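You operate a simulated robot arm through the tools that you are given. There is no shell and no other tool. Be economical: measure what you need, move in short steps, check, and stop when the job is done.

You run a simulated robot arm. Do the job below in one go: nothing can be reset, and whatever is moved stays where it is left.

## Task
Mix the glaze jar with the earliest date in the rocker.
Fine: of the three on shelf four; grey arm over the jar while it rocks, clear again after; the other jars stay. Where these are worked on the way, their far stop is far enough and under half their travel is too little: grey arm of the rocker.

The check looks at the end state, three seconds after you hand in, the way a careful person would. Anything else that was tipped, shoved, dropped, spilled or broken makes it a failure.

## Robot
A 7-joint arm with a two-finger parallel gripper on a trunk, on a base that drives. Base frame: it is fixed to the floor where the robot stands at the start and does not move with it; the origin is under the middle of the robot, x ahead of it, y to its left, z up. Units: m, rad, N and s.
With the tool pointing down near the work surface it reaches from about 0.22 to 0.74 m from the robot's upright axis, wherever it stands. Its first joint turns from -2.897 to 2.897 rad. Places, roughly: grey arm of the rocker [-3, 0.2, 1.1]; rocker lever with yellow ball [-2.9, 0.2, 1]; well of the rocker [-2.9, 0.1, 1]. Payload 3.91 kg.
The tool frame sits at the grasp point between the pads (the TCP): z along the fingers, y along the line on which they close. The tips reach 0.03 m beyond it. The gripper opens to 0.11 m. The fingers are 0.02 m wide and 0.01 m thick; the gripper's body (0.048 by 0.112 m) begins 0.055 m behind the TCP.
Orientation is that of the tool frame in the base frame, as [roll, pitch, yaw] about the fixed x, y, z axes, in that order (R = Rz(yaw) Ry(pitch) Rx(roll)). With the fingers straight down and closing along the base's y, the tool's x points along the base's -x, its y along +y and its z along -z.

## Interface
- The arm moves only by the tool drive_tool. Its argument "commands" is a list of rows, each an object (a shift or turn left out is 0, a gripper value left out holds the last) with "turn": the turn, a rotation vector about the tool's x, y, z in units of 90 degrees (1.0 is 90 degrees), a list of three; "dp": the shift along the tool's x, y, z in units of 300 mm (1.0 is 300 mm), a list of three; "fingers": the opening in per cent of the stroke, from 0 (shut) to 100 (fully open). In form: [{"turn": [ax, ay, az], "dp": [dx, dy, dz], "fingers": fingers}, ...]. A call has 1 to 20 rows; each row is the pose to reach, as a shift and turn from the pose commanded when the call began, along the tool's axes at that moment. A call with a number of a shift or a turn outside -1 to 1 is refused whole. Each row takes 0.2 s and may step no farther than 0.05 m and 0.15 rad from the row before; otherwise, or with a gripper value out of range, the whole call is refused. Where a pose cannot be reached the arm comes as near as it can. A force on the tool above 90 N (or 10 N above the force at the start of the call, whichever is more), or a blocked arm, ends the call early, and 0.2 s more pass. Each finger travels about 0.153 m/s and halts on what it meets, pressing with about 37 N; the grip force reading is that of the motor and also rises with nothing between the fingers. The clock runs only during rows and for 0.2 s after the last one: add rows that repeat a pose to give the fingers time. The reply holds the time, the measured pose of the TCP, the force on the tool along the base axes, the opening and the grip force, in the units named above and with some noise, with the torque about the TCP (base axes, N m) and any sound that the robot's microphone picked up.
- Cameras (640 x 400 px; columns grow to the right, rows downward): "scene" is now at [0.0189, 0.1495, 1.5922]; the picture's right is [0.05, -1.00, 0.00], its down [-0.58, -0.03, -0.82] and it looks along [0.82, 0.04, -0.58] (base axes); focal length 248 px, centre (320, 200). "wrist" rides on the gripper at [0.077, 0.007, -0.114] in the tool frame; the picture's right is [-0.09, 1.00, 0.00], its down [-0.80, -0.07, -0.59] and it looks along [-0.59, -0.05, 0.80] (tool axes); focal length 270 px, centre (320, 200).
- get_image(camera): a new picture of that camera. The clock stands still meanwhile.
- raise_lower(by): slides the trunk up (or, below 0, down) by that many m; the arm and the scene camera ride with it, the base frame stays. It gives what a move gives, with no picture.
- drive_base(legs): drives the robot by 1 to 6 legs, each [ahead, turn to the left] in m and rad, along the robot's own axes; the way and the turn of a leg run together, so that a leg with both is an arc; at most 1.5 m and 3.142 rad a leg. The arm and the cameras ride along, it lands a little off, and it stops where it bumps. It gives what a move gives.
- turn_head(pan, tilt): turns the head with the scene camera to pan (to the left, within 2.705 rad either way) and tilt (down, from -0.506 to 1.204), counted from straight ahead of the robot. It gives what a move gives.
- point_at(camera, pixels): for up to 12 pixels [column, row] of the newest picture of that camera ("zoom" is the newest enlarged one), the place [x, y, z] in the base frame of the surface seen there, good to about 0.003 m, but the place of the scene camera against the robot may be out by one fixed shift of up to 0.018 m in any direction. The clock stands still meanwhile.
- close_up(camera, box): a new picture of the part [left, top, right, bottom] of that camera's present view, enlarged. The clock stands still meanwhile.
- close_job(): hands the job in; it is judged then, once.

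Keep the steps short. Do not move on a guess: measure, check each grasp and each placing, and mend mistakes. In all there are 80 turns and 68 pictures (those below and enlarged ones count). Leave the gripper open and the arm clear of the work at the hand-in unless told otherwise, and finish with a single line.

The tools are called as a command line: name --argument value ..., lists and objects as JSON in quotes. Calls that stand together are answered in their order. drive_tool: Moves the arm, as the interface text tells. Its arguments: {"type":"object","properties":{"commands":{"type":"array","items":{"type":"object","properties":{"turn":{"type":"array","items":{"type":"number"}},"dp":{"type":"array","items":{"type":"number"}},"fingers":{"type":"number"}}}}},"required":["commands"]} The other tools are called the same way: raise_lower (by) slides the trunk up or down; drive_base (legs) drives the base; turn_head (pan, tilt) turns the head that bears the scene camera; get_image (camera) takes a picture; point_at (camera, pixels) gives the place of the surface under pixels of a picture; close_up (camera, box) takes an enlarged picture of a part of a camera's view; close_job () hands the job in.

At the start:

```text
time_s: 0.0
eef_pos: [0.2881, 0.2949, 1.2855]
orientation: [-3.141, -0.001, -3.141]
ft_force: [0.6, 0.6, 0.5]
torque: [0.0, 0.01, 0.02]
grip_width: 0.1099
finger_force: 0.1
trunk travel left (down, up): [-0.55, 0.06]
robot x, y, heading: [-0.0017, -0.0021, -0.0]
head pan, tilt: [0.049, 0.616]
```

scene: 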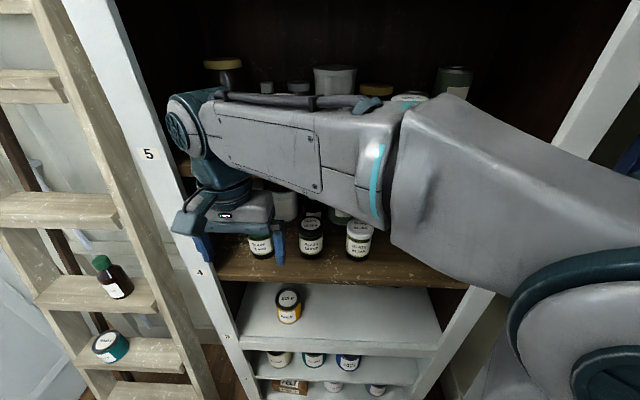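
wrist: 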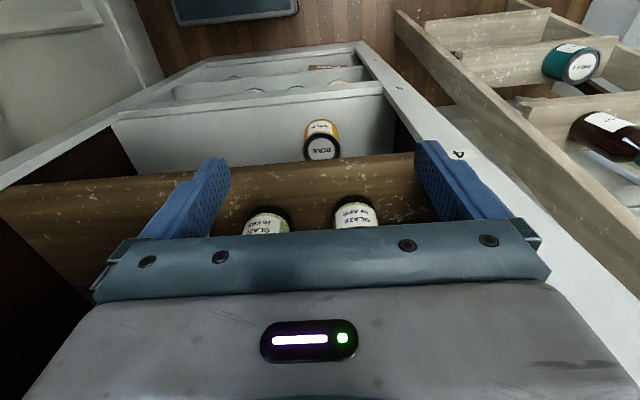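

I see three jars on shelf 4 around (260,245), (311,237), (360,238). I'll enlarge them to read the dates.

close_up --camera "scene" --box '[230, 190, 390, 290]'

close_up --camera "wrist" --box '[220, 180, 420, 250]'

```text
4.00 times, centred on (310, 240) of scene
```

zoom: 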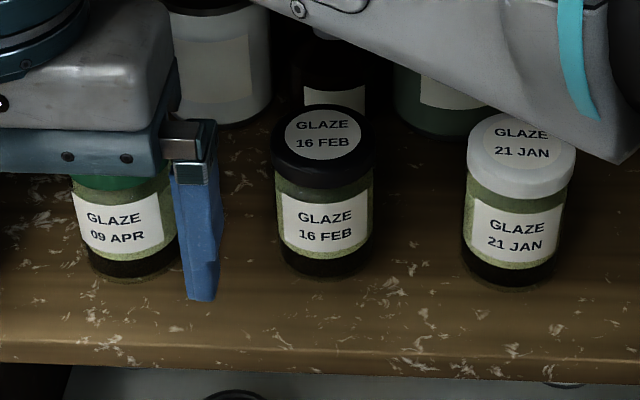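

```text
3.20 times, centred on (320, 215) of wrist
```

zoom: 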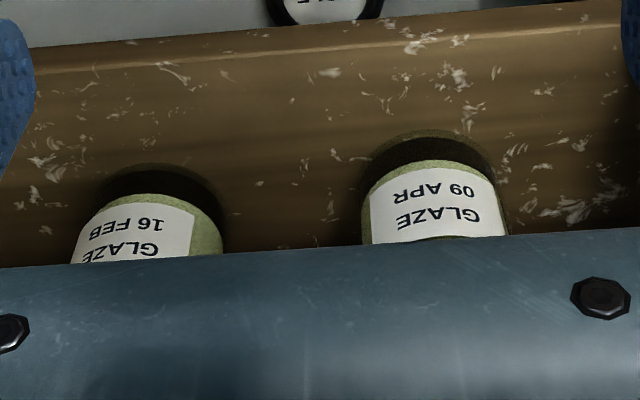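

Earliest is 21 JAN: the white-lidded jar at the right (360,238). I measure it, its neighbours and the shelf.

point_at --camera "scene" --pixels '[[360, 225], [349, 227], [372, 227], [359, 248], [359, 259], [311, 224], [311, 247], [260, 246], [345, 284], [376, 215], [345, 212], [440, 287]]'

turn_head --pan 2.7 --tilt 0.45

get_image --camera "scene"

```text
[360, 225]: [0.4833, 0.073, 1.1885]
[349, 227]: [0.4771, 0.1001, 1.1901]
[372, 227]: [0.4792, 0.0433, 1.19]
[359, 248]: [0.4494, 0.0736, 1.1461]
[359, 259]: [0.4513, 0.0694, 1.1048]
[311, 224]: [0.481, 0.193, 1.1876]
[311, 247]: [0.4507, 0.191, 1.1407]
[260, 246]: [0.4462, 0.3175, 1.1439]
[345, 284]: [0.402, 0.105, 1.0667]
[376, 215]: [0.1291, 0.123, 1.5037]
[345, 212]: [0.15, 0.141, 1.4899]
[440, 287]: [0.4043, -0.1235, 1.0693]
```

```text
time_s: 2.4
eef_pos: [0.2876, 0.2942, 1.2864]
orientation: [-3.142, -0.001, -3.141]
ft_force: [0.8, 0.2, -0.2]
torque: [0.02, 0.01, 0.01]
grip_width: 0.1098
finger_force: 0.0
trunk travel left (down, up): [-0.55, 0.06]
robot x, y, heading: [-0.0021, 0.0011, -0.003]
head pan, tilt: [2.7, 0.45]
```

```text
63 pictures are left
```

scene: 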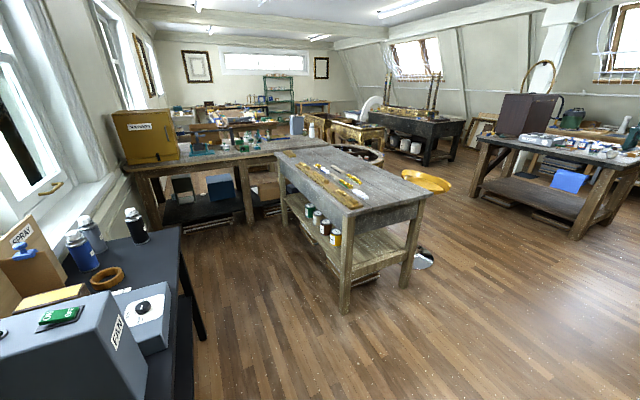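

The rocker should be near column 200, row 145. I'll zoom there and measure the furniture on the way.

close_up --camera "scene" --box '[110, 90, 350, 240]'

point_at --camera "scene" --pixels '[[200, 150], [240, 158], [140, 165], [270, 150], [344, 205], [428, 192], [277, 155], [345, 310], [178, 230], [205, 340], [250, 222], [285, 222]]'

```text
2.67 times, centred on (230, 165) of scene
```

zoom: 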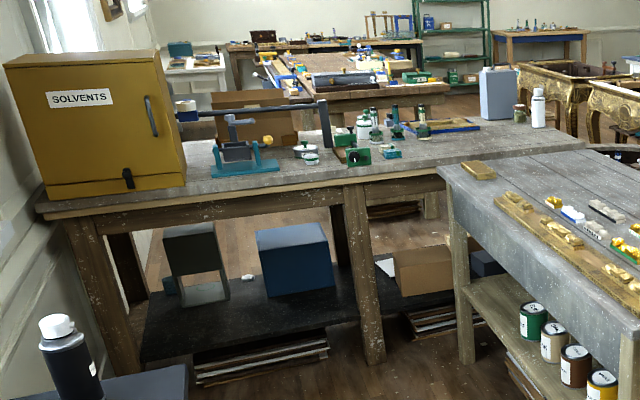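

```text
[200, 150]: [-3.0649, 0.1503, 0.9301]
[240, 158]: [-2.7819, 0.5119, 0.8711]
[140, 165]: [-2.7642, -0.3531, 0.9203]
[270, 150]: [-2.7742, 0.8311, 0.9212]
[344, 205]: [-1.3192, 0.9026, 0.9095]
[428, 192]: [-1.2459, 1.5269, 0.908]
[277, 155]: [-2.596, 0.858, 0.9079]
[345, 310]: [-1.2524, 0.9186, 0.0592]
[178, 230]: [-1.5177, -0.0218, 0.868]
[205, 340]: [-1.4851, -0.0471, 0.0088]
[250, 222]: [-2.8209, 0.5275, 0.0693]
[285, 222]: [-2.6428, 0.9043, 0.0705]
```

Corridor seen: spray table at y<-0.02, middle table y>0.86, bench front at x≈-2.76. First the jar: look at the shelf again with clearance above it.

turn_head --pan 0.05 --tilt 0.4

get_image --camera "scene"

```text
time_s: 4.7
eef_pos: [0.2878, 0.2933, 1.2857]
orientation: [3.141, 0.0, -3.141]
ft_force: [-0.4, 0.1, 0.0]
torque: [0.0, 0.02, 0.02]
grip_width: 0.1097
finger_force: 0.0
trunk travel left (down, up): [-0.55, 0.06]
robot x, y, heading: [-0.0008, -0.0032, -0.001]
head pan, tilt: [0.051, 0.4]
```

```text
61 pictures are left
```

scene: 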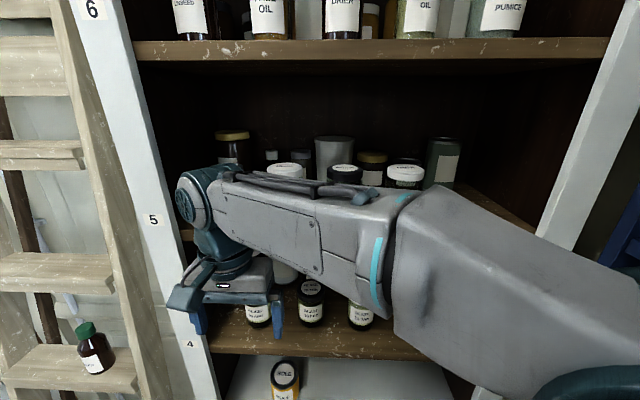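

point_at --camera "scene" --pixels '[[188, 235], [500, 215], [404, 168], [440, 170], [335, 150], [282, 272], [375, 51], [290, 345], [172, 180], [560, 220], [400, 355], [234, 155]]'

close_up --camera "scene" --box '[160, 120, 560, 370]'

```text
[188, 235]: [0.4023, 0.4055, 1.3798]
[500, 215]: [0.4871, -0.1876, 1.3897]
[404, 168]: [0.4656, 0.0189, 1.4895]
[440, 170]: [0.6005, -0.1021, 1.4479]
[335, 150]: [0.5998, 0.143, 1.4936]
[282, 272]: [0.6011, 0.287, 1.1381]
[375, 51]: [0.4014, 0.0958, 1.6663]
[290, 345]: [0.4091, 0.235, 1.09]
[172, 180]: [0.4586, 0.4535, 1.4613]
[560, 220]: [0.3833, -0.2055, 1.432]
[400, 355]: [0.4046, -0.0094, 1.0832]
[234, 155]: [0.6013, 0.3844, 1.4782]
```

```text
1.60 times, centred on (360, 245) of scene
```

zoom: 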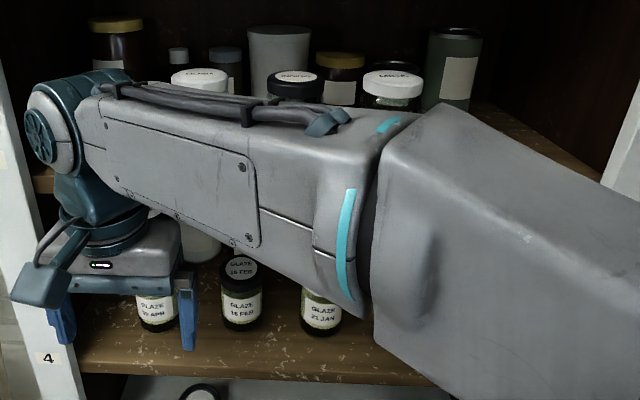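

Shelf 5's underside is only ~0.17 m above the lids, so I'll grasp from the front with the tool ~30° below horizontal. Back the base 0.1 m first, for room.

drive_base --legs '[[-0.12, 0]]'

```text
time_s: 6.0
eef_pos: [0.1668, 0.2937, 1.2859]
orientation: [3.141, -0.001, 3.139]
ft_force: [0.4, 0.4, 0.6]
torque: [0.01, -0.02, -0.01]
grip_width: 0.1102
finger_force: 0.1
trunk travel left (down, up): [-0.55, 0.06]
robot x, y, heading: [-0.1225, -0.0011, 0.001]
head pan, tilt: [0.051, 0.4]
```

Move the tool in front of the jar at about (0.30, 0.073, 1.24) while pitching it up 60°.

drive_tool --commands '[{"dp": [-0.0555, -0.0917, 0.019], "turn": [0, -0.0833, 0]}, {"dp": [-0.111, -0.183, 0.0375], "turn": [0, -0.1667, 0]}, {"dp": [-0.1665, -0.275, 0.056], "turn": [0, -0.25, 0]}, {"dp": [-0.222, -0.367, 0.075], "turn": [0, -0.3333, 0]}, {"dp": [-0.2775, -0.459, 0.094], "turn": [0, -0.4167, 0]}, {"dp": [-0.333, -0.55, 0.1125], "turn": [0, -0.5, 0]}, {"dp": [-0.3885, -0.642, 0.131], "turn": [0, -0.5833, 0]}, {"dp": [-0.444, -0.734, 0.15], "turn": [0, -0.6667, 0]}, {"dp": [-0.444, -0.734, 0.15], "turn": [0, -0.6667, 0]}]'

get_image --camera "wrist"

get_image --camera "scene"

```text
time_s: 8.0
eef_pos: [0.2989, 0.0735, 1.2396]
orientation: [3.139, 1.049, 3.141]
ft_force: [0.1, 0.1, -0.4]
torque: [-0.01, -0.01, -0.05]
grip_width: 0.1099
finger_force: 0.0
trunk travel left (down, up): [-0.55, 0.06]
robot x, y, heading: [-0.1212, -0.0021, -0.003]
head pan, tilt: [0.051, 0.4]
```

```text
59 pictures are left
```

wrist: 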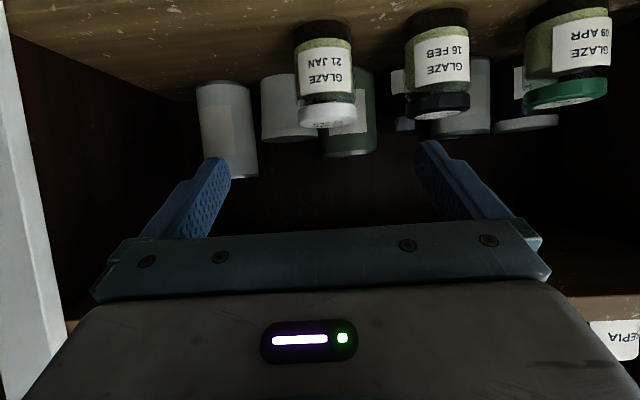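

```text
58 pictures are left
```

scene: 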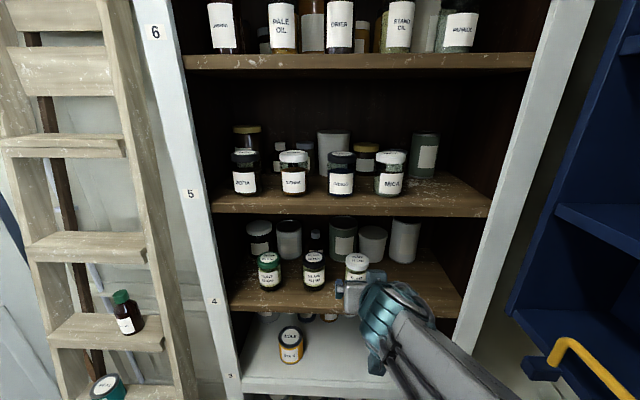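

Wrist view (upside down): the 21 JAN jar at (325,75). Measuring it.

point_at --camera "wrist" --pixels '[[299, 70], [325, 70], [350, 70], [325, 105], [325, 112], [302, 112], [352, 112], [325, 44], [325, 28], [411, 70], [438, 100], [325, 125]]'

```text
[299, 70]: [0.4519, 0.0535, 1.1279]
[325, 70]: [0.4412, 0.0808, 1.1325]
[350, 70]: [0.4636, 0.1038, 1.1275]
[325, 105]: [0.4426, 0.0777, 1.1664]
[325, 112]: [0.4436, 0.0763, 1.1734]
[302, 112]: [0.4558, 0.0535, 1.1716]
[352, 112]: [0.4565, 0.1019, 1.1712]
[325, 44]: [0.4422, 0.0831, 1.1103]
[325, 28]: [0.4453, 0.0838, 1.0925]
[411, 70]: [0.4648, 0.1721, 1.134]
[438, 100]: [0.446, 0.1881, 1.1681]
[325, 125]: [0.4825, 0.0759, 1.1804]
```

Jar axis ≈ (0.471, 0.079), top z≈1.18, shelf ≈1.083. Approach along the tool to target TCP (0.463, 0.079, 1.140); first stop short.

drive_tool --commands '[{"dp": [0.0143, 0.018, 0.1], "fingers": 90}, {"dp": [0.0143, 0.018, 0.22]}, {"dp": [0.0143, 0.018, 0.34]}, {"dp": [0.0143, 0.018, 0.45]}, {"dp": [0.0143, 0.018, 0.45]}]'

get_image --camera "wrist"

```text
time_s: 9.2
eef_pos: [0.4169, 0.0791, 1.1688]
orientation: [-3.139, 1.048, -3.141]
ft_force: [0.3, 0.6, 0.1]
torque: [-0.02, 0.0, 0.01]
grip_width: 0.0992
finger_force: 0.0
trunk travel left (down, up): [-0.55, 0.06]
robot x, y, heading: [-0.1211, -0.0042, 0.0]
head pan, tilt: [0.051, 0.4]
```

```text
57 pictures are left
```

wrist: 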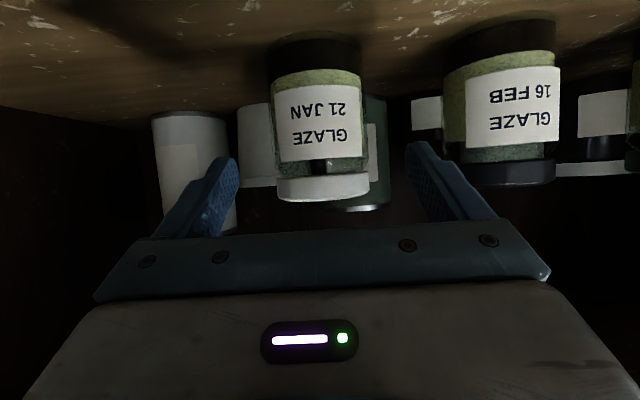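

Jar is centred between the fingers. Advance the last 57 mm.

drive_tool --commands '[{"dp": [0, 0, 0.1]}, {"dp": [0, 0, 0.19]}, {"dp": [0, 0, 0.19]}]'

get_image --camera "wrist"

```text
time_s: 10.0
eef_pos: [0.4657, 0.0793, 1.1403]
orientation: [-3.141, 1.049, 3.139]
ft_force: [0.2, 0.1, 0.0]
torque: [0.02, -0.01, 0.01]
grip_width: 0.0988
finger_force: 0.0
trunk travel left (down, up): [-0.55, 0.06]
robot x, y, heading: [-0.1208, 0.0019, 0.002]
head pan, tilt: [0.051, 0.4]
```

```text
56 pictures are left
```

wrist: 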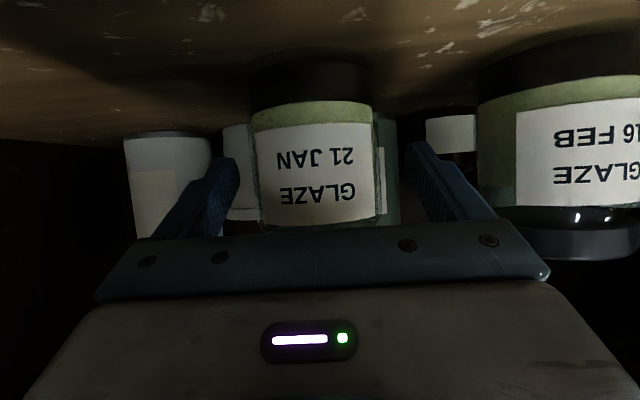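

Jar sits between the fingers; close.

drive_tool --commands '[{"fingers": 70}, {"fingers": 45}, {"fingers": 30}, {"fingers": 30}, {"fingers": 30}]'

```text
time_s: 11.2
eef_pos: [0.4652, 0.0783, 1.1401]
orientation: [-3.142, 1.048, 3.14]
ft_force: [0.3, -2.0, 1.2]
torque: [0.05, -0.01, 0.01]
grip_width: 0.0672
finger_force: 37.9
trunk travel left (down, up): [-0.55, 0.06]
robot x, y, heading: [-0.1224, 0.0033, -0.001]
head pan, tilt: [0.051, 0.4]
```

Gripped at 0.067 m. Lift 30 mm and check.

drive_tool --commands '[{"dp": [-0.0433, 0, -0.025], "fingers": 25}, {"dp": [-0.0866, 0, -0.05]}, {"dp": [-0.0866, 0, -0.05]}]'

get_image --camera "wrist"

```text
time_s: 12.0
eef_pos: [0.464, 0.0783, 1.17]
orientation: [-3.141, 1.048, 3.14]
ft_force: [-0.1, -0.6, -3.5]
torque: [-0.03, 0.02, 0.0]
grip_width: 0.0671
finger_force: 37.1
trunk travel left (down, up): [-0.55, 0.06]
robot x, y, heading: [-0.1231, 0.0009, -0.006]
head pan, tilt: [0.051, 0.4]
```

```text
55 pictures are left
```

wrist: 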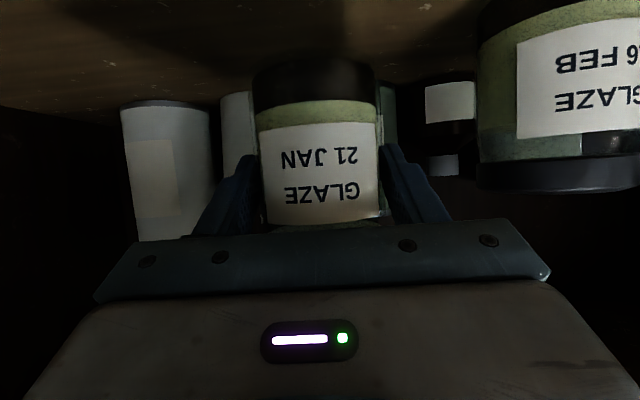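

Held and upright. Pull back 0.2 m out of the shelf.

drive_tool --commands '[{"dp": [0.067, 0, -0.115]}, {"dp": [0.133, 0, -0.231]}, {"dp": [0.2, 0, -0.346]}, {"dp": [0.267, 0, -0.462]}, {"dp": [0.333, 0, -0.577]}, {"dp": [0.333, 0, -0.577]}]'

drive_base --legs '[[-0.25, 0]]'

turn_head --pan -2.6 --tilt 0.6

get_image --camera "scene"

```text
time_s: 13.4
eef_pos: [0.2986, 0.0915, 1.1804]
orientation: [3.088, 0.98, 3.09]
ft_force: [0.0, -0.4, -4.1]
torque: [0.03, 0.02, 0.01]
grip_width: 0.0672
finger_force: 36.8
out of reach, approached as far as the arm can: row 4, 5, 6
trunk travel left (down, up): [-0.55, 0.06]
robot x, y, heading: [-0.1211, 0.0005, -0.002]
head pan, tilt: [0.051, 0.4]
```

```text
time_s: 15.2
eef_pos: [0.0475, 0.0917, 1.1832]
orientation: [3.086, 0.984, 3.092]
ft_force: [-0.3, -0.5, -4.3]
torque: [-0.01, 0.04, 0.02]
grip_width: 0.067
finger_force: 37.1
trunk travel left (down, up): [-0.55, 0.06]
robot x, y, heading: [-0.3721, 0.0, -0.001]
head pan, tilt: [0.051, 0.4]
```

```text
time_s: 17.6
eef_pos: [0.0466, 0.0953, 1.1819]
orientation: [3.089, 0.981, 3.099]
ft_force: [-0.4, 0.0, -3.7]
torque: [-0.02, 0.05, 0.02]
grip_width: 0.0671
finger_force: 36.8
trunk travel left (down, up): [-0.55, 0.06]
robot x, y, heading: [-0.3707, 0.0004, -0.003]
head pan, tilt: [-2.601, 0.6]
```

```text
54 pictures are left
```

scene: 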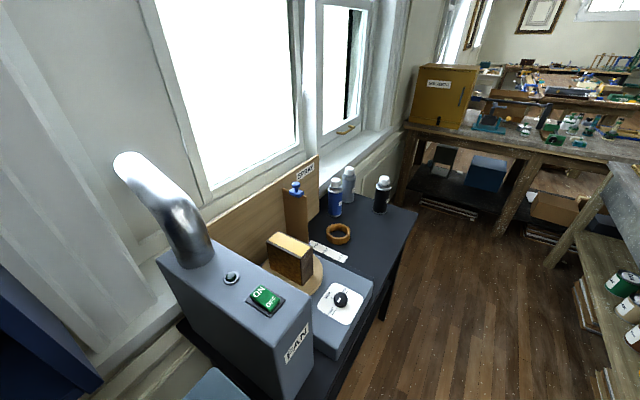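

Measure the spray table's extent toward the corridor.

point_at --camera "scene" --pixels '[[415, 213], [390, 260], [345, 350], [330, 385], [310, 355], [268, 385], [372, 285], [215, 385], [385, 318], [490, 125], [560, 265]]'

```text
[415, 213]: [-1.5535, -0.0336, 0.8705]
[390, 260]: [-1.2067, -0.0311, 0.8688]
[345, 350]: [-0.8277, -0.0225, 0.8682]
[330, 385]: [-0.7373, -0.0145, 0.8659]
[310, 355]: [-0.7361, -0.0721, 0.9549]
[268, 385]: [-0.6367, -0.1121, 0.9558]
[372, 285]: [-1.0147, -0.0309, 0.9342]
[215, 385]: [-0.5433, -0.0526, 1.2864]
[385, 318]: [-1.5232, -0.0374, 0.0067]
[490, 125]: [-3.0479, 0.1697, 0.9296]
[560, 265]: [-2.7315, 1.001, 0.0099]
```

The table's near end is close. Look down-right at it and to the left at the free floor.

turn_head --pan -2.1 --tilt 1.1

get_image --camera "scene"

turn_head --pan 1.3 --tilt 0.7

get_image --camera "scene"

```text
time_s: 18.5
eef_pos: [0.0477, 0.0908, 1.18]
orientation: [3.085, 0.978, 3.088]
ft_force: [0.1, -0.6, -4.1]
torque: [-0.01, 0.05, 0.01]
grip_width: 0.0673
finger_force: 37.2
trunk travel left (down, up): [-0.55, 0.06]
robot x, y, heading: [-0.3747, 0.0016, -0.002]
head pan, tilt: [-2.1, 1.1]
```

```text
53 pictures are left
```

scene: 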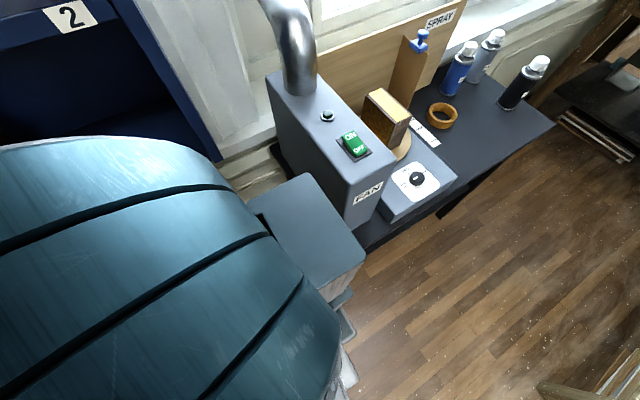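

```text
time_s: 21.4
eef_pos: [0.0487, 0.0923, 1.1814]
orientation: [3.084, 0.977, 3.088]
ft_force: [0.0, -0.3, -3.6]
torque: [-0.01, 0.04, 0.02]
grip_width: 0.0668
finger_force: 36.8
trunk travel left (down, up): [-0.55, 0.06]
robot x, y, heading: [-0.37, -0.0024, -0.004]
head pan, tilt: [1.3, 0.7]
```

```text
52 pictures are left
```

scene: 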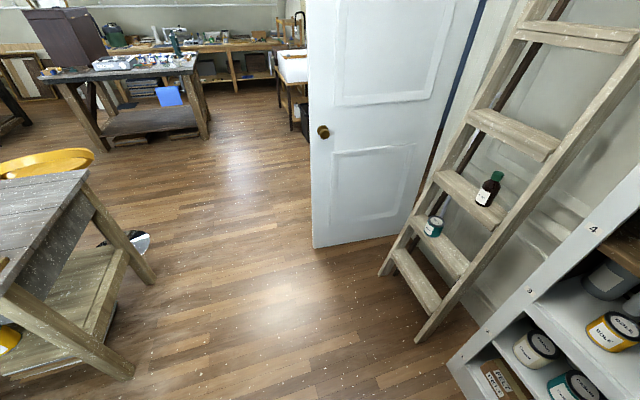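

point_at --camera "scene" --pixels '[[420, 340], [385, 272], [315, 245], [130, 375], [85, 175], [5, 280], [500, 320], [480, 200]]'

turn_head --pan -2.3 --tilt 1.2

get_image --camera "scene"

point_at --camera "scene" --pixels '[[200, 180], [260, 190], [300, 190], [320, 250], [290, 280], [250, 330], [380, 150], [330, 175], [240, 120], [300, 330], [200, 250]]'

```text
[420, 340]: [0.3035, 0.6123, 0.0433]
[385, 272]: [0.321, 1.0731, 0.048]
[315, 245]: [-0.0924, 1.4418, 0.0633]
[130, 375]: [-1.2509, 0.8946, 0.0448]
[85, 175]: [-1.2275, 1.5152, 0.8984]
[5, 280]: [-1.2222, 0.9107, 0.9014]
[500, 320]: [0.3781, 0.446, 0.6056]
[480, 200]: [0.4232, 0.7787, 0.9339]
```

```text
time_s: 24.4
eef_pos: [0.0468, 0.095, 1.1835]
orientation: [3.087, 0.983, 3.099]
ft_force: [0.8, -0.7, -4.3]
torque: [-0.03, 0.05, 0.01]
grip_width: 0.0674
finger_force: 36.9
trunk travel left (down, up): [-0.55, 0.06]
robot x, y, heading: [-0.3732, -0.0006, 0.001]
head pan, tilt: [-2.3, 1.201]
```

```text
51 pictures are left
```

scene: 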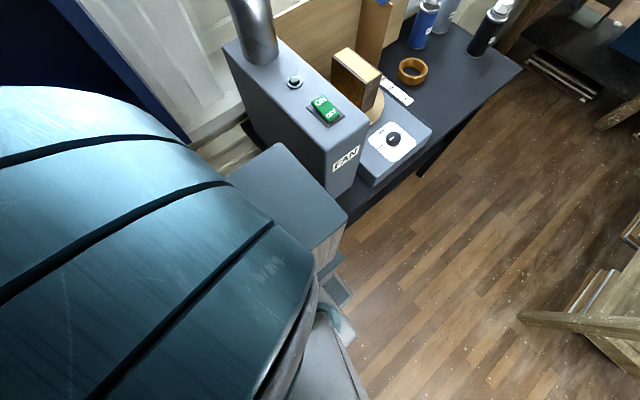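

```text
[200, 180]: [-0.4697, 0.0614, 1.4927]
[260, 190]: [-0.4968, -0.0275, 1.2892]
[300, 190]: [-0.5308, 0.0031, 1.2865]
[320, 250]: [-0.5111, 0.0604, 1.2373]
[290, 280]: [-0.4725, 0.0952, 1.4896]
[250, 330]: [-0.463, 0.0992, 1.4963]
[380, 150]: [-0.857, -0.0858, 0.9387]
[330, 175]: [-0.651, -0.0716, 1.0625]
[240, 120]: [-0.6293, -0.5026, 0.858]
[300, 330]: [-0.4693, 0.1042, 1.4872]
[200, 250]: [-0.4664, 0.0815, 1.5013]
```

Ladder foot (0.30,0.61), table end ≈ x -0.6. Plan: forward 0.12, turn left 90°, ahead 0.43 to the corridor's middle, turn left again.

drive_base --legs '[[0.12, 0], [0, 1.571], [0.43, 0], [0, 1.571]]'

turn_head --pan 0.0 --tilt 0.6

get_image --camera "scene"

```text
time_s: 35.5
eef_pos: [-0.6621, 0.3333, 1.181]
orientation: [3.086, 0.978, -0.042]
ft_force: [0.1, -0.1, -4.3]
torque: [-0.02, -0.02, -0.01]
grip_width: 0.0672
finger_force: 37.3
trunk travel left (down, up): [-0.55, 0.06]
robot x, y, heading: [-0.2421, 0.4302, -3.139]
head pan, tilt: [-2.3, 1.201]
```

```text
time_s: 37.6
eef_pos: [-0.663, 0.3321, 1.1808]
orientation: [3.084, 0.976, -0.044]
ft_force: [1.5, -0.1, -4.5]
torque: [0.04, -0.05, -0.03]
grip_width: 0.0671
finger_force: 36.7
trunk travel left (down, up): [-0.55, 0.06]
robot x, y, heading: [-0.2428, 0.4271, -3.137]
head pan, tilt: [0.0, 0.6]
```

```text
50 pictures are left
```

scene: 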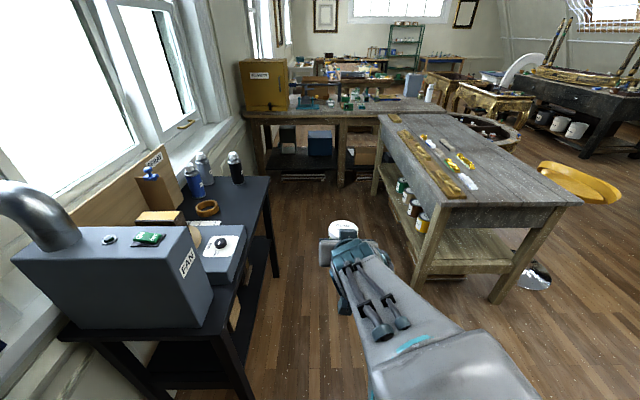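

Corridor is clear. Drive ahead 1.45 m.

drive_base --legs '[[1.45, 0]]'

turn_head --pan 0.2 --tilt 0.5

get_image --camera "scene"

```text
time_s: 44.9
eef_pos: [-2.1196, 0.311, 1.1808]
orientation: [3.086, 0.978, -0.033]
ft_force: [-0.2, 0.4, -3.8]
torque: [0.01, -0.03, 0.03]
grip_width: 0.0672
finger_force: 36.8
trunk travel left (down, up): [-0.55, 0.06]
robot x, y, heading: [-1.7001, 0.4106, -3.124]
head pan, tilt: [0.0, 0.6]
```

```text
time_s: 45.6
eef_pos: [-2.1196, 0.3128, 1.1802]
orientation: [3.084, 0.977, -0.032]
ft_force: [-0.4, 0.1, -4.4]
torque: [-0.02, -0.03, -0.01]
grip_width: 0.0668
finger_force: 37.2
trunk travel left (down, up): [-0.55, 0.06]
robot x, y, heading: [-1.7033, 0.4072, -3.122]
head pan, tilt: [0.201, 0.499]
```

```text
49 pictures are left
```

scene: 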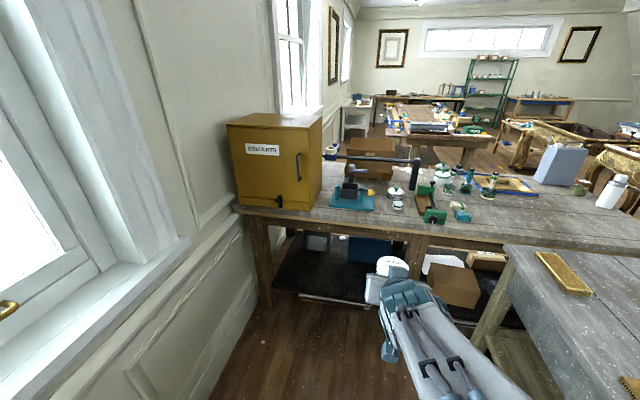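

Zoom on the rocker at (350,190).

close_up --camera "scene" --box '[300, 130, 460, 230]'

point_at --camera "zoom" --pixels '[[205, 200], [205, 255], [150, 265], [290, 285], [285, 253], [140, 80], [300, 110], [450, 120], [450, 230], [380, 240], [220, 175], [130, 320]]'

```text
4.00 times, centred on (380, 180) of scene
```

zoom: 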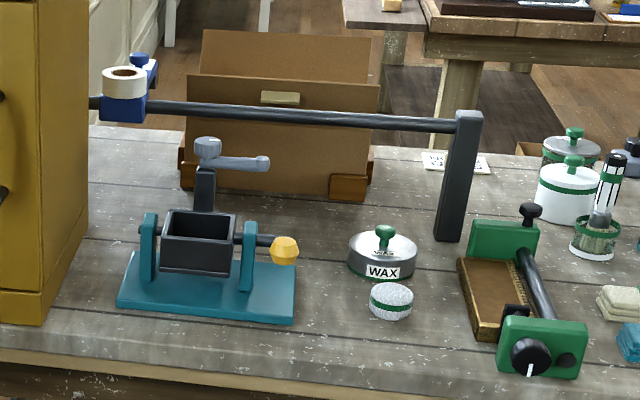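

```text
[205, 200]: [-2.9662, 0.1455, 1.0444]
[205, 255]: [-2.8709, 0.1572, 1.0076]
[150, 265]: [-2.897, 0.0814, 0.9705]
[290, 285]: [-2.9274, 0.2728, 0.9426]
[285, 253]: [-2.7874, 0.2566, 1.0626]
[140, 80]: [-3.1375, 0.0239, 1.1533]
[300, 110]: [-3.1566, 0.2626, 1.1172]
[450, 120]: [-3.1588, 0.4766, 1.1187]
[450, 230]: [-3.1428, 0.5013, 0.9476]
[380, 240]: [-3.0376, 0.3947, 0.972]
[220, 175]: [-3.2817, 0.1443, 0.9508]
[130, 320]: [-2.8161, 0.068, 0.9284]
```

The rocker: open box cradle between teal posts, lever with yellow ball at right, grey arm on a post behind. Drive nearer and jog left to y≈0.25.

drive_base --legs '[[0.2, 0], [0, 0.7], [0.26, 0], [0, -0.72], [0.1, 0]]'

turn_head --pan 0.0 --tilt 0.6

get_image --camera "scene"

```text
time_s: 53.3
eef_pos: [-2.6281, 0.1401, 1.1795]
orientation: [3.085, 0.978, -0.052]
ft_force: [0.4, 0.8, -4.0]
torque: [0.0, -0.01, -0.01]
grip_width: 0.0671
finger_force: 37.2
trunk travel left (down, up): [-0.55, 0.06]
robot x, y, heading: [-2.2074, 0.2321, 3.142]
head pan, tilt: [0.201, 0.499]
```

```text
time_s: 54.0
eef_pos: [-2.6273, 0.1406, 1.1825]
orientation: [3.087, 0.976, -0.053]
ft_force: [-0.7, -0.6, -2.9]
torque: [0.0, -0.02, 0.02]
grip_width: 0.067
finger_force: 36.9
trunk travel left (down, up): [-0.55, 0.06]
robot x, y, heading: [-2.2118, 0.236, 3.14]
head pan, tilt: [0.0, 0.6]
```

```text
47 pictures are left
```

scene: 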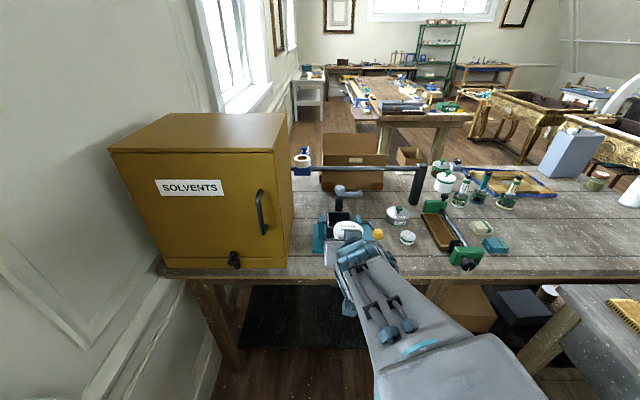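

The arm blocks the view; move it 0.2 m in +y, also levelling its orientation.

drive_tool --commands '[{"dp": [0, -0.14, 0], "turn": [0.0067, -0.044, -0.019]}, {"dp": [0, -0.28, 0], "turn": [0.0067, -0.044, -0.019]}, {"dp": [0, -0.42, 0], "turn": [0.0067, -0.044, -0.019]}, {"dp": [0, -0.56, 0], "turn": [0.0067, -0.044, -0.019]}, {"dp": [0, -0.7, 0], "turn": [0.0067, -0.044, -0.019]}, {"dp": [0, -0.7, 0], "turn": [0.0067, -0.044, -0.019]}]'

close_up --camera "scene" --box '[280, 150, 440, 250]'

```text
time_s: 55.4
eef_pos: [-2.6298, 0.3552, 1.1785]
orientation: [-3.14, 1.045, 0.002]
ft_force: [0.0, -0.2, -4.1]
torque: [-0.02, -0.07, 0.02]
grip_width: 0.067
finger_force: 36.9
out of reach, approached as far as the arm can: row 1, 2, 3, 4, 5, 6
trunk travel left (down, up): [-0.55, 0.06]
robot x, y, heading: [-2.2072, 0.2358, 3.141]
head pan, tilt: [0.0, 0.6]
```

```text
4.00 times, centred on (360, 200) of scene
```

zoom: 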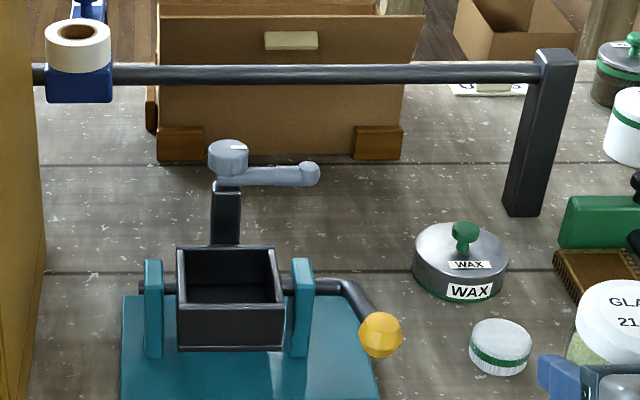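

Clear view now. Measure cradle, ball, grey arm.

point_at --camera "zoom" --pixels '[[229, 250], [229, 309], [182, 305], [278, 305], [225, 280], [380, 328], [345, 288], [154, 262], [302, 262], [228, 150], [305, 172], [265, 175]]'

point_at --camera "zoom" --pixels '[[226, 210], [240, 145], [312, 165], [200, 285], [180, 250], [278, 250], [460, 240], [500, 355], [325, 75], [230, 330], [125, 330], [380, 390]]'

```text
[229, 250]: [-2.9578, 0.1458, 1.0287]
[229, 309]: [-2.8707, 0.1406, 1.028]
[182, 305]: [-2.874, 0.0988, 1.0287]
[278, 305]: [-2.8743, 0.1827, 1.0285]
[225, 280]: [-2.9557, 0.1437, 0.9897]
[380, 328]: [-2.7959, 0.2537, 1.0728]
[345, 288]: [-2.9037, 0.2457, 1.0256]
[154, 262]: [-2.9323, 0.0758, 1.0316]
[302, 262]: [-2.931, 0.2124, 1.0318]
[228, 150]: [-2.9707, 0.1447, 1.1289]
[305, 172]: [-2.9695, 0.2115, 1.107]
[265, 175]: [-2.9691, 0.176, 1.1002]
```

```text
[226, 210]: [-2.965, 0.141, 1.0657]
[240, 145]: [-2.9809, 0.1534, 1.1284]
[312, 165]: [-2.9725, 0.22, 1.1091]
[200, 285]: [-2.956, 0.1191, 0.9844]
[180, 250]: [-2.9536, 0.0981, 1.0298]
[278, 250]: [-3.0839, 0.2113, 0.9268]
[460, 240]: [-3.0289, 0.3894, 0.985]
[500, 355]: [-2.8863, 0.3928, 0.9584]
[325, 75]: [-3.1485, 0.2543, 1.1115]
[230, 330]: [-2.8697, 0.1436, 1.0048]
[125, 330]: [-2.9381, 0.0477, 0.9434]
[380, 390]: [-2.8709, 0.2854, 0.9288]
```

The cradle's rim would block my present low grip, so I'll set the jar on free bench space and regrasp it from above by the lid. Look for a free spot right of the rocker.

close_up --camera "scene" --box '[360, 160, 600, 310]'

point_at --camera "zoom" --pixels '[[265, 280], [230, 195], [350, 225], [310, 240], [190, 265], [400, 265], [360, 290], [430, 280], [500, 265], [620, 350], [128, 205], [470, 220]]'

```text
2.67 times, centred on (480, 235) of scene
```

zoom: 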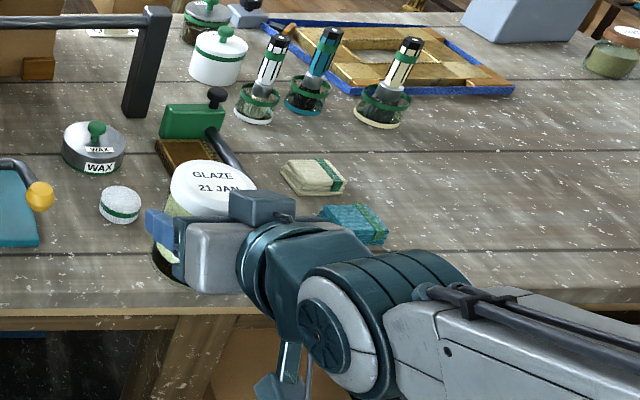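

```text
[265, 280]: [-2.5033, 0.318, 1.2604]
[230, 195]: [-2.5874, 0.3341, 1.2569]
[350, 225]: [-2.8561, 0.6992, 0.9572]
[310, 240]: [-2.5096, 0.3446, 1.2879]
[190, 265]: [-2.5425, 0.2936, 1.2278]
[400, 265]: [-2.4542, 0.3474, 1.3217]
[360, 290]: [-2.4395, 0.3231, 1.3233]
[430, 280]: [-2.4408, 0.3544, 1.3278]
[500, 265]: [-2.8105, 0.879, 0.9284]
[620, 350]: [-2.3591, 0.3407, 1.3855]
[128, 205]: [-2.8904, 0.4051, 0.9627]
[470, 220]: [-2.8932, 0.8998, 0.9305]
```

Free bench lies around (-2.84, 0.85). I'll reposition the base to about (-2.33, 0.43) to reach it.

drive_base --legs '[[0, 0.7], [-0.3, 0], [0, -0.7], [0.34, 0]]'

turn_head --pan -0.5 --tilt 0.8

get_image --camera "scene"

```text
time_s: 63.0
eef_pos: [-2.7369, 0.5584, 1.1799]
orientation: [3.139, 1.046, -0.022]
ft_force: [0.0, -0.3, -4.2]
torque: [-0.01, -0.1, 0.01]
grip_width: 0.0671
finger_force: 37.1
trunk travel left (down, up): [-0.55, 0.06]
robot x, y, heading: [-2.3135, 0.4269, 3.118]
head pan, tilt: [0.0, 0.6]
```

```text
time_s: 63.9
eef_pos: [-2.7369, 0.5583, 1.179]
orientation: [3.139, 1.045, -0.021]
ft_force: [-0.7, 0.0, -4.2]
torque: [0.04, -0.02, 0.03]
grip_width: 0.067
finger_force: 36.4
trunk travel left (down, up): [-0.55, 0.06]
robot x, y, heading: [-2.3189, 0.4266, 3.117]
head pan, tilt: [-0.499, 0.799]
```

```text
44 pictures are left
```

scene: 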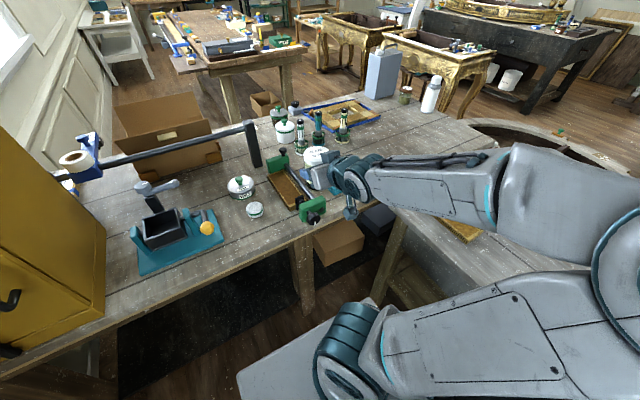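

point_at --camera "scene" --pixels '[[255, 210], [262, 216], [247, 216], [270, 235], [275, 222], [300, 222], [310, 205], [250, 238], [222, 240], [208, 228], [285, 212], [314, 218]]'

close_up --camera "scene" --box '[120, 150, 360, 300]'

```text
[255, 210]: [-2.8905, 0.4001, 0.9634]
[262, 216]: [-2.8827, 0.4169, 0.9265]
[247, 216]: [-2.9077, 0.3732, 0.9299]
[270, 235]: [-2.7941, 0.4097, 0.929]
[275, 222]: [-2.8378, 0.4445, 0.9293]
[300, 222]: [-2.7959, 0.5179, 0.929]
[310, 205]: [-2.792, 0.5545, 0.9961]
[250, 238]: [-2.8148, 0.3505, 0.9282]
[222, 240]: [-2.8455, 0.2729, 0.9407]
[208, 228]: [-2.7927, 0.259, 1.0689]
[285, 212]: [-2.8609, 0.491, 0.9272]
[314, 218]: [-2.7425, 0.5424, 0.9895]
```

```text
2.67 times, centred on (240, 225) of scene
```

zoom: 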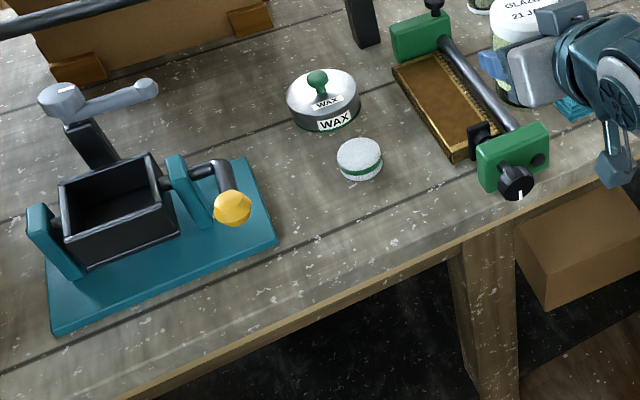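

Free spot found between rocker and clamp: true ≈(-2.80, 0.395), bench top ≈0.92. Move the jar above it, bottom at ~5 cm height.

drive_tool --commands '[{"dp": [-0.024, 0.136, 0.041], "turn": [-0.0116, 0, -0.0067]}, {"dp": [-0.048, 0.272, 0.082], "turn": [-0.0116, 0, -0.0067]}, {"dp": [-0.072, 0.407, 0.123], "turn": [-0.0116, 0, -0.0067]}, {"dp": [-0.095, 0.543, 0.165], "turn": [-0.0116, 0, -0.0067]}, {"dp": [0.015, 0.543, 0.23], "turn": [-0.0116, 0, -0.0067]}, {"dp": [0.125, 0.543, 0.29], "turn": [-0.0116, 0, -0.0067]}, {"dp": [0.235, 0.543, 0.355], "turn": [-0.0116, 0, -0.0067]}, {"dp": [0.338, 0.543, 0.415], "turn": [-0.0116, 0, -0.0067]}, {"dp": [0.338, 0.543, 0.415], "turn": [-0.0116, 0, -0.0067]}]'

close_up --camera "scene" --box '[120, 150, 360, 300]'

get_image --camera "wrist"

```text
time_s: 65.9
eef_pos: [-2.8344, 0.393, 1.0367]
orientation: [3.14, 1.045, -0.001]
ft_force: [-0.2, -0.4, -4.1]
torque: [0.02, -0.02, -0.02]
grip_width: 0.0673
finger_force: 36.9
out of reach, approached as far as the arm can: row 1, 2, 6, 7, 8, 9
trunk travel left (down, up): [-0.55, 0.06]
robot x, y, heading: [-2.3183, 0.4285, 3.119]
head pan, tilt: [-0.499, 0.799]
```

```text
2.67 times, centred on (240, 225) of scene
```

zoom: 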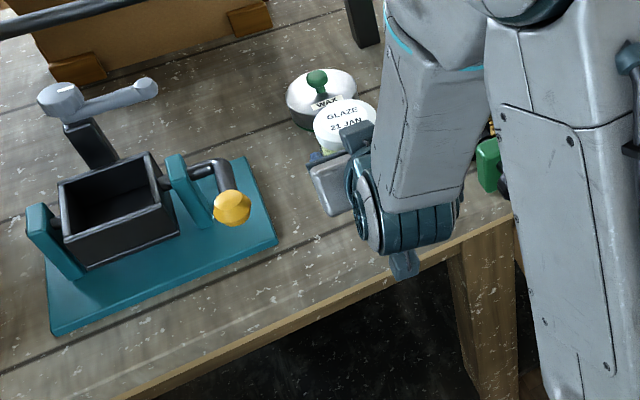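

```text
41 pictures are left
```

wrist: 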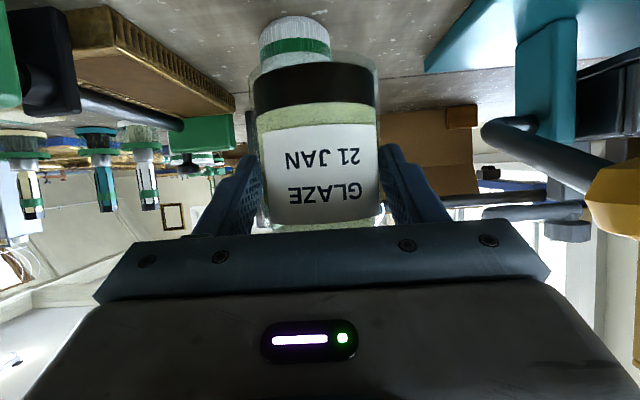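

x is 0.04 too deep (reach limits), so back the base 0.04 m, then lower with the trunk.

drive_base --legs '[[-0.042, 0]]'

raise_lower --by -0.045

get_image --camera "wrist"

point_at --camera "wrist" --pixels '[[318, 70], [318, 100], [318, 150], [200, 30], [400, 30], [430, 50], [318, 10], [350, 5]]'

```text
time_s: 66.8
eef_pos: [-2.7922, 0.3907, 1.0376]
orientation: [3.141, 1.046, 0.001]
ft_force: [0.5, -0.1, -3.1]
torque: [-0.05, -0.1, 0.01]
grip_width: 0.067
finger_force: 37.6
trunk travel left (down, up): [-0.55, 0.06]
robot x, y, heading: [-2.2772, 0.4272, 3.114]
head pan, tilt: [-0.499, 0.799]
```

```text
time_s: 67.7
eef_pos: [-2.7915, 0.3923, 0.992]
orientation: [3.14, 1.045, 0.002]
ft_force: [0.8, 0.0, -3.3]
torque: [-0.02, -0.04, -0.02]
grip_width: 0.0671
finger_force: 37.8
trunk travel left (down, up): [-0.505, 0.105]
robot x, y, heading: [-2.2778, 0.4299, 3.118]
head pan, tilt: [-0.499, 0.799]
```

```text
40 pictures are left
```

wrist: 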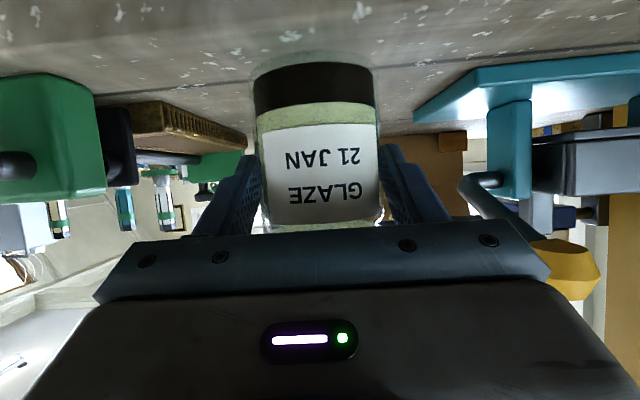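

```text
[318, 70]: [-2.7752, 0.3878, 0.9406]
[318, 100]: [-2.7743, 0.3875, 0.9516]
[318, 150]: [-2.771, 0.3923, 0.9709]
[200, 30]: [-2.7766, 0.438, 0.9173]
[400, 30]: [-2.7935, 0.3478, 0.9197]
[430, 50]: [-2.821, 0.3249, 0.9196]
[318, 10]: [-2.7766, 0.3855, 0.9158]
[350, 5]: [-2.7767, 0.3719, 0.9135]
```

The bench edge is at x≈-2.777, so move 20 mm further in and 28 mm toward +y before lowering.

drive_base --legs '[[0.022, 0]]'

drive_tool --commands '[{"dp": [0, -0.05, 0]}, {"dp": [0, -0.093, 0]}, {"dp": [0, -0.093, 0]}]'

get_image --camera "wrist"

point_at --camera "wrist" --pixels '[[318, 70], [318, 90], [318, 50], [200, 60], [400, 50], [240, 50], [290, 30], [350, 30], [160, 100]]'

```text
time_s: 68.5
eef_pos: [-2.8146, 0.3925, 0.9905]
orientation: [3.139, 1.047, 0.0]
ft_force: [0.0, 0.3, -3.5]
torque: [-0.01, -0.05, 0.0]
grip_width: 0.067
finger_force: 36.7
trunk travel left (down, up): [-0.505, 0.105]
robot x, y, heading: [-2.3011, 0.4266, 3.115]
head pan, tilt: [-0.499, 0.799]
```

```text
time_s: 69.3
eef_pos: [-2.8163, 0.421, 0.9922]
orientation: [3.14, 1.045, 0.0]
ft_force: [0.0, -0.4, -3.7]
torque: [-0.01, -0.05, 0.01]
grip_width: 0.0673
finger_force: 36.7
trunk travel left (down, up): [-0.505, 0.105]
robot x, y, heading: [-2.3005, 0.426, 3.116]
head pan, tilt: [-0.499, 0.799]
```

```text
39 pictures are left
```

wrist: 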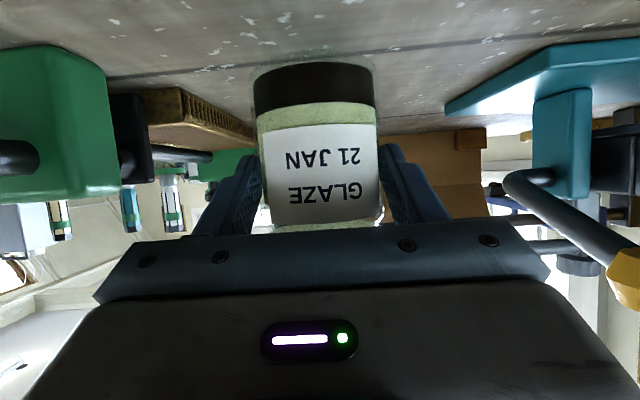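

```text
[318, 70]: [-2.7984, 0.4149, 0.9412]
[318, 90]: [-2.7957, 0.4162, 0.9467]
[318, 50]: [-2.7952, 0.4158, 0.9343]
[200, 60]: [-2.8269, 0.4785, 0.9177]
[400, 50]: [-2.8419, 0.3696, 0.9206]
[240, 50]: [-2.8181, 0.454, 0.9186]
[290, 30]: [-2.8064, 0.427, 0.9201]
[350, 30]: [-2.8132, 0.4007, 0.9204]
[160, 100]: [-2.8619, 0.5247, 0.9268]
```

Jar bottom ~0.932, bench 0.919. Lower 13 mm.

raise_lower --by -0.013

get_image --camera "wrist"

```text
time_s: 69.9
eef_pos: [-2.8161, 0.4204, 0.9799]
orientation: [3.141, 1.046, -0.001]
ft_force: [-1.0, 0.0, 0.0]
torque: [0.05, -0.05, 0.01]
grip_width: 0.0672
finger_force: 36.8
trunk travel left (down, up): [-0.492, 0.118]
robot x, y, heading: [-2.2984, 0.4259, 3.12]
head pan, tilt: [-0.499, 0.799]
```

```text
38 pictures are left
```

wrist: 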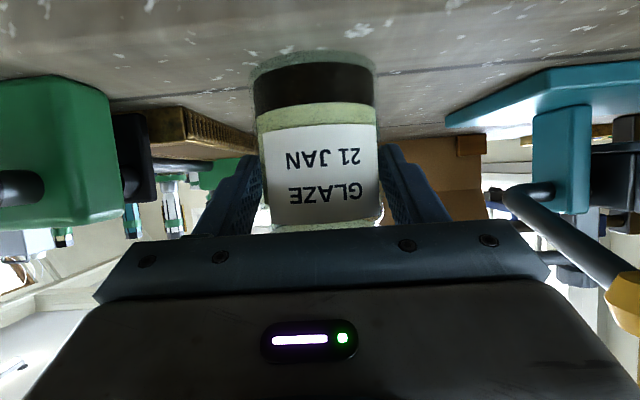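

Force went from -3.7 to 0 N: the jar rests on the bench. Open, then retreat along the tool.

drive_tool --commands '[{"fingers": 75}, {"fingers": 88}, {"fingers": 88}, {"dp": [0, 0, -0.12]}, {"dp": [0, 0, -0.24]}, {"dp": [0, 0, -0.36]}, {"dp": [0, 0, -0.36]}]'

get_image --camera "wrist"

```text
time_s: 71.5
eef_pos: [-2.7915, 0.4215, 1.0659]
orientation: [3.139, 1.045, -0.003]
ft_force: [0.6, 0.4, 0.2]
torque: [-0.02, 0.0, -0.01]
grip_width: 0.0966
finger_force: 0.0
out of reach, approached as far as the arm can: row 4, 5, 6, 7
trunk travel left (down, up): [-0.492, 0.118]
robot x, y, heading: [-2.3025, 0.4295, 3.119]
head pan, tilt: [-0.499, 0.799]
```

```text
37 pictures are left
```

wrist: 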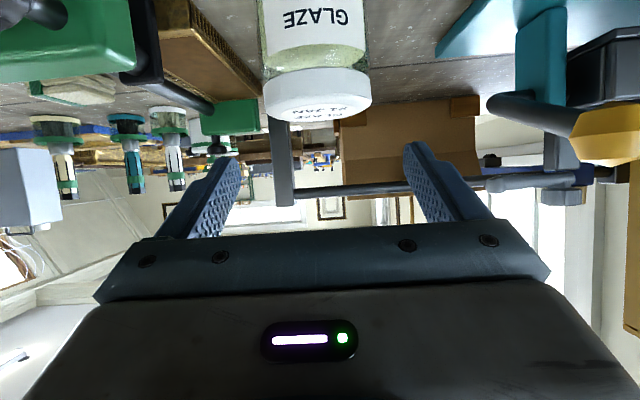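

Jar stands. Raise the trunk 0.1 and pitch the tool to straight down.

raise_lower --by 0.11

drive_tool --commands '[{"turn": [0, 0.09, 0]}, {"turn": [0, 0.18, 0]}, {"turn": [0, 0.27, 0]}, {"turn": [0, 0.36, 0]}, {"turn": [0, 0.45, 0]}, {"turn": [0, 0.54, 0]}, {"turn": [0, 0.62, 0]}, {"turn": [0, 0.667, 0]}, {"turn": [0, 0.667, 0]}]'

get_image --camera "wrist"

```text
time_s: 72.9
eef_pos: [-2.7912, 0.4203, 1.1749]
orientation: [3.14, 1.043, 0.0]
ft_force: [-1.0, -0.4, -0.8]
torque: [0.02, 0.0, -0.03]
grip_width: 0.0965
finger_force: 0.0
trunk travel left (down, up): [-0.602, 0.008]
robot x, y, heading: [-2.297, 0.4265, 3.113]
head pan, tilt: [-0.499, 0.799]
```

```text
time_s: 74.9
eef_pos: [-2.7908, 0.4217, 1.1757]
orientation: [3.14, -0.003, 0.002]
ft_force: [0.8, -0.9, 1.0]
torque: [0.0, 0.03, 0.01]
grip_width: 0.0969
finger_force: 0.0
trunk travel left (down, up): [-0.602, 0.008]
robot x, y, heading: [-2.2998, 0.4266, 3.116]
head pan, tilt: [-0.499, 0.799]
```

```text
36 pictures are left
```

wrist: 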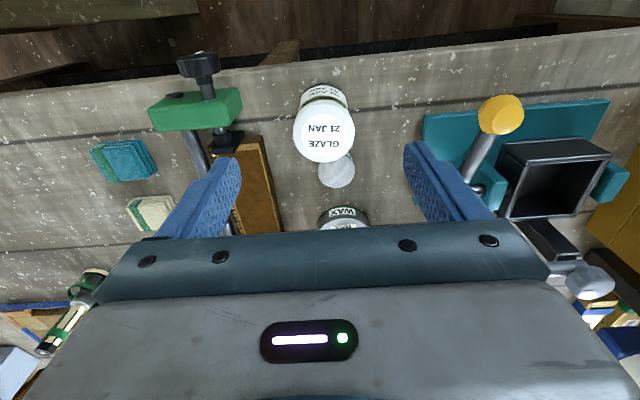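

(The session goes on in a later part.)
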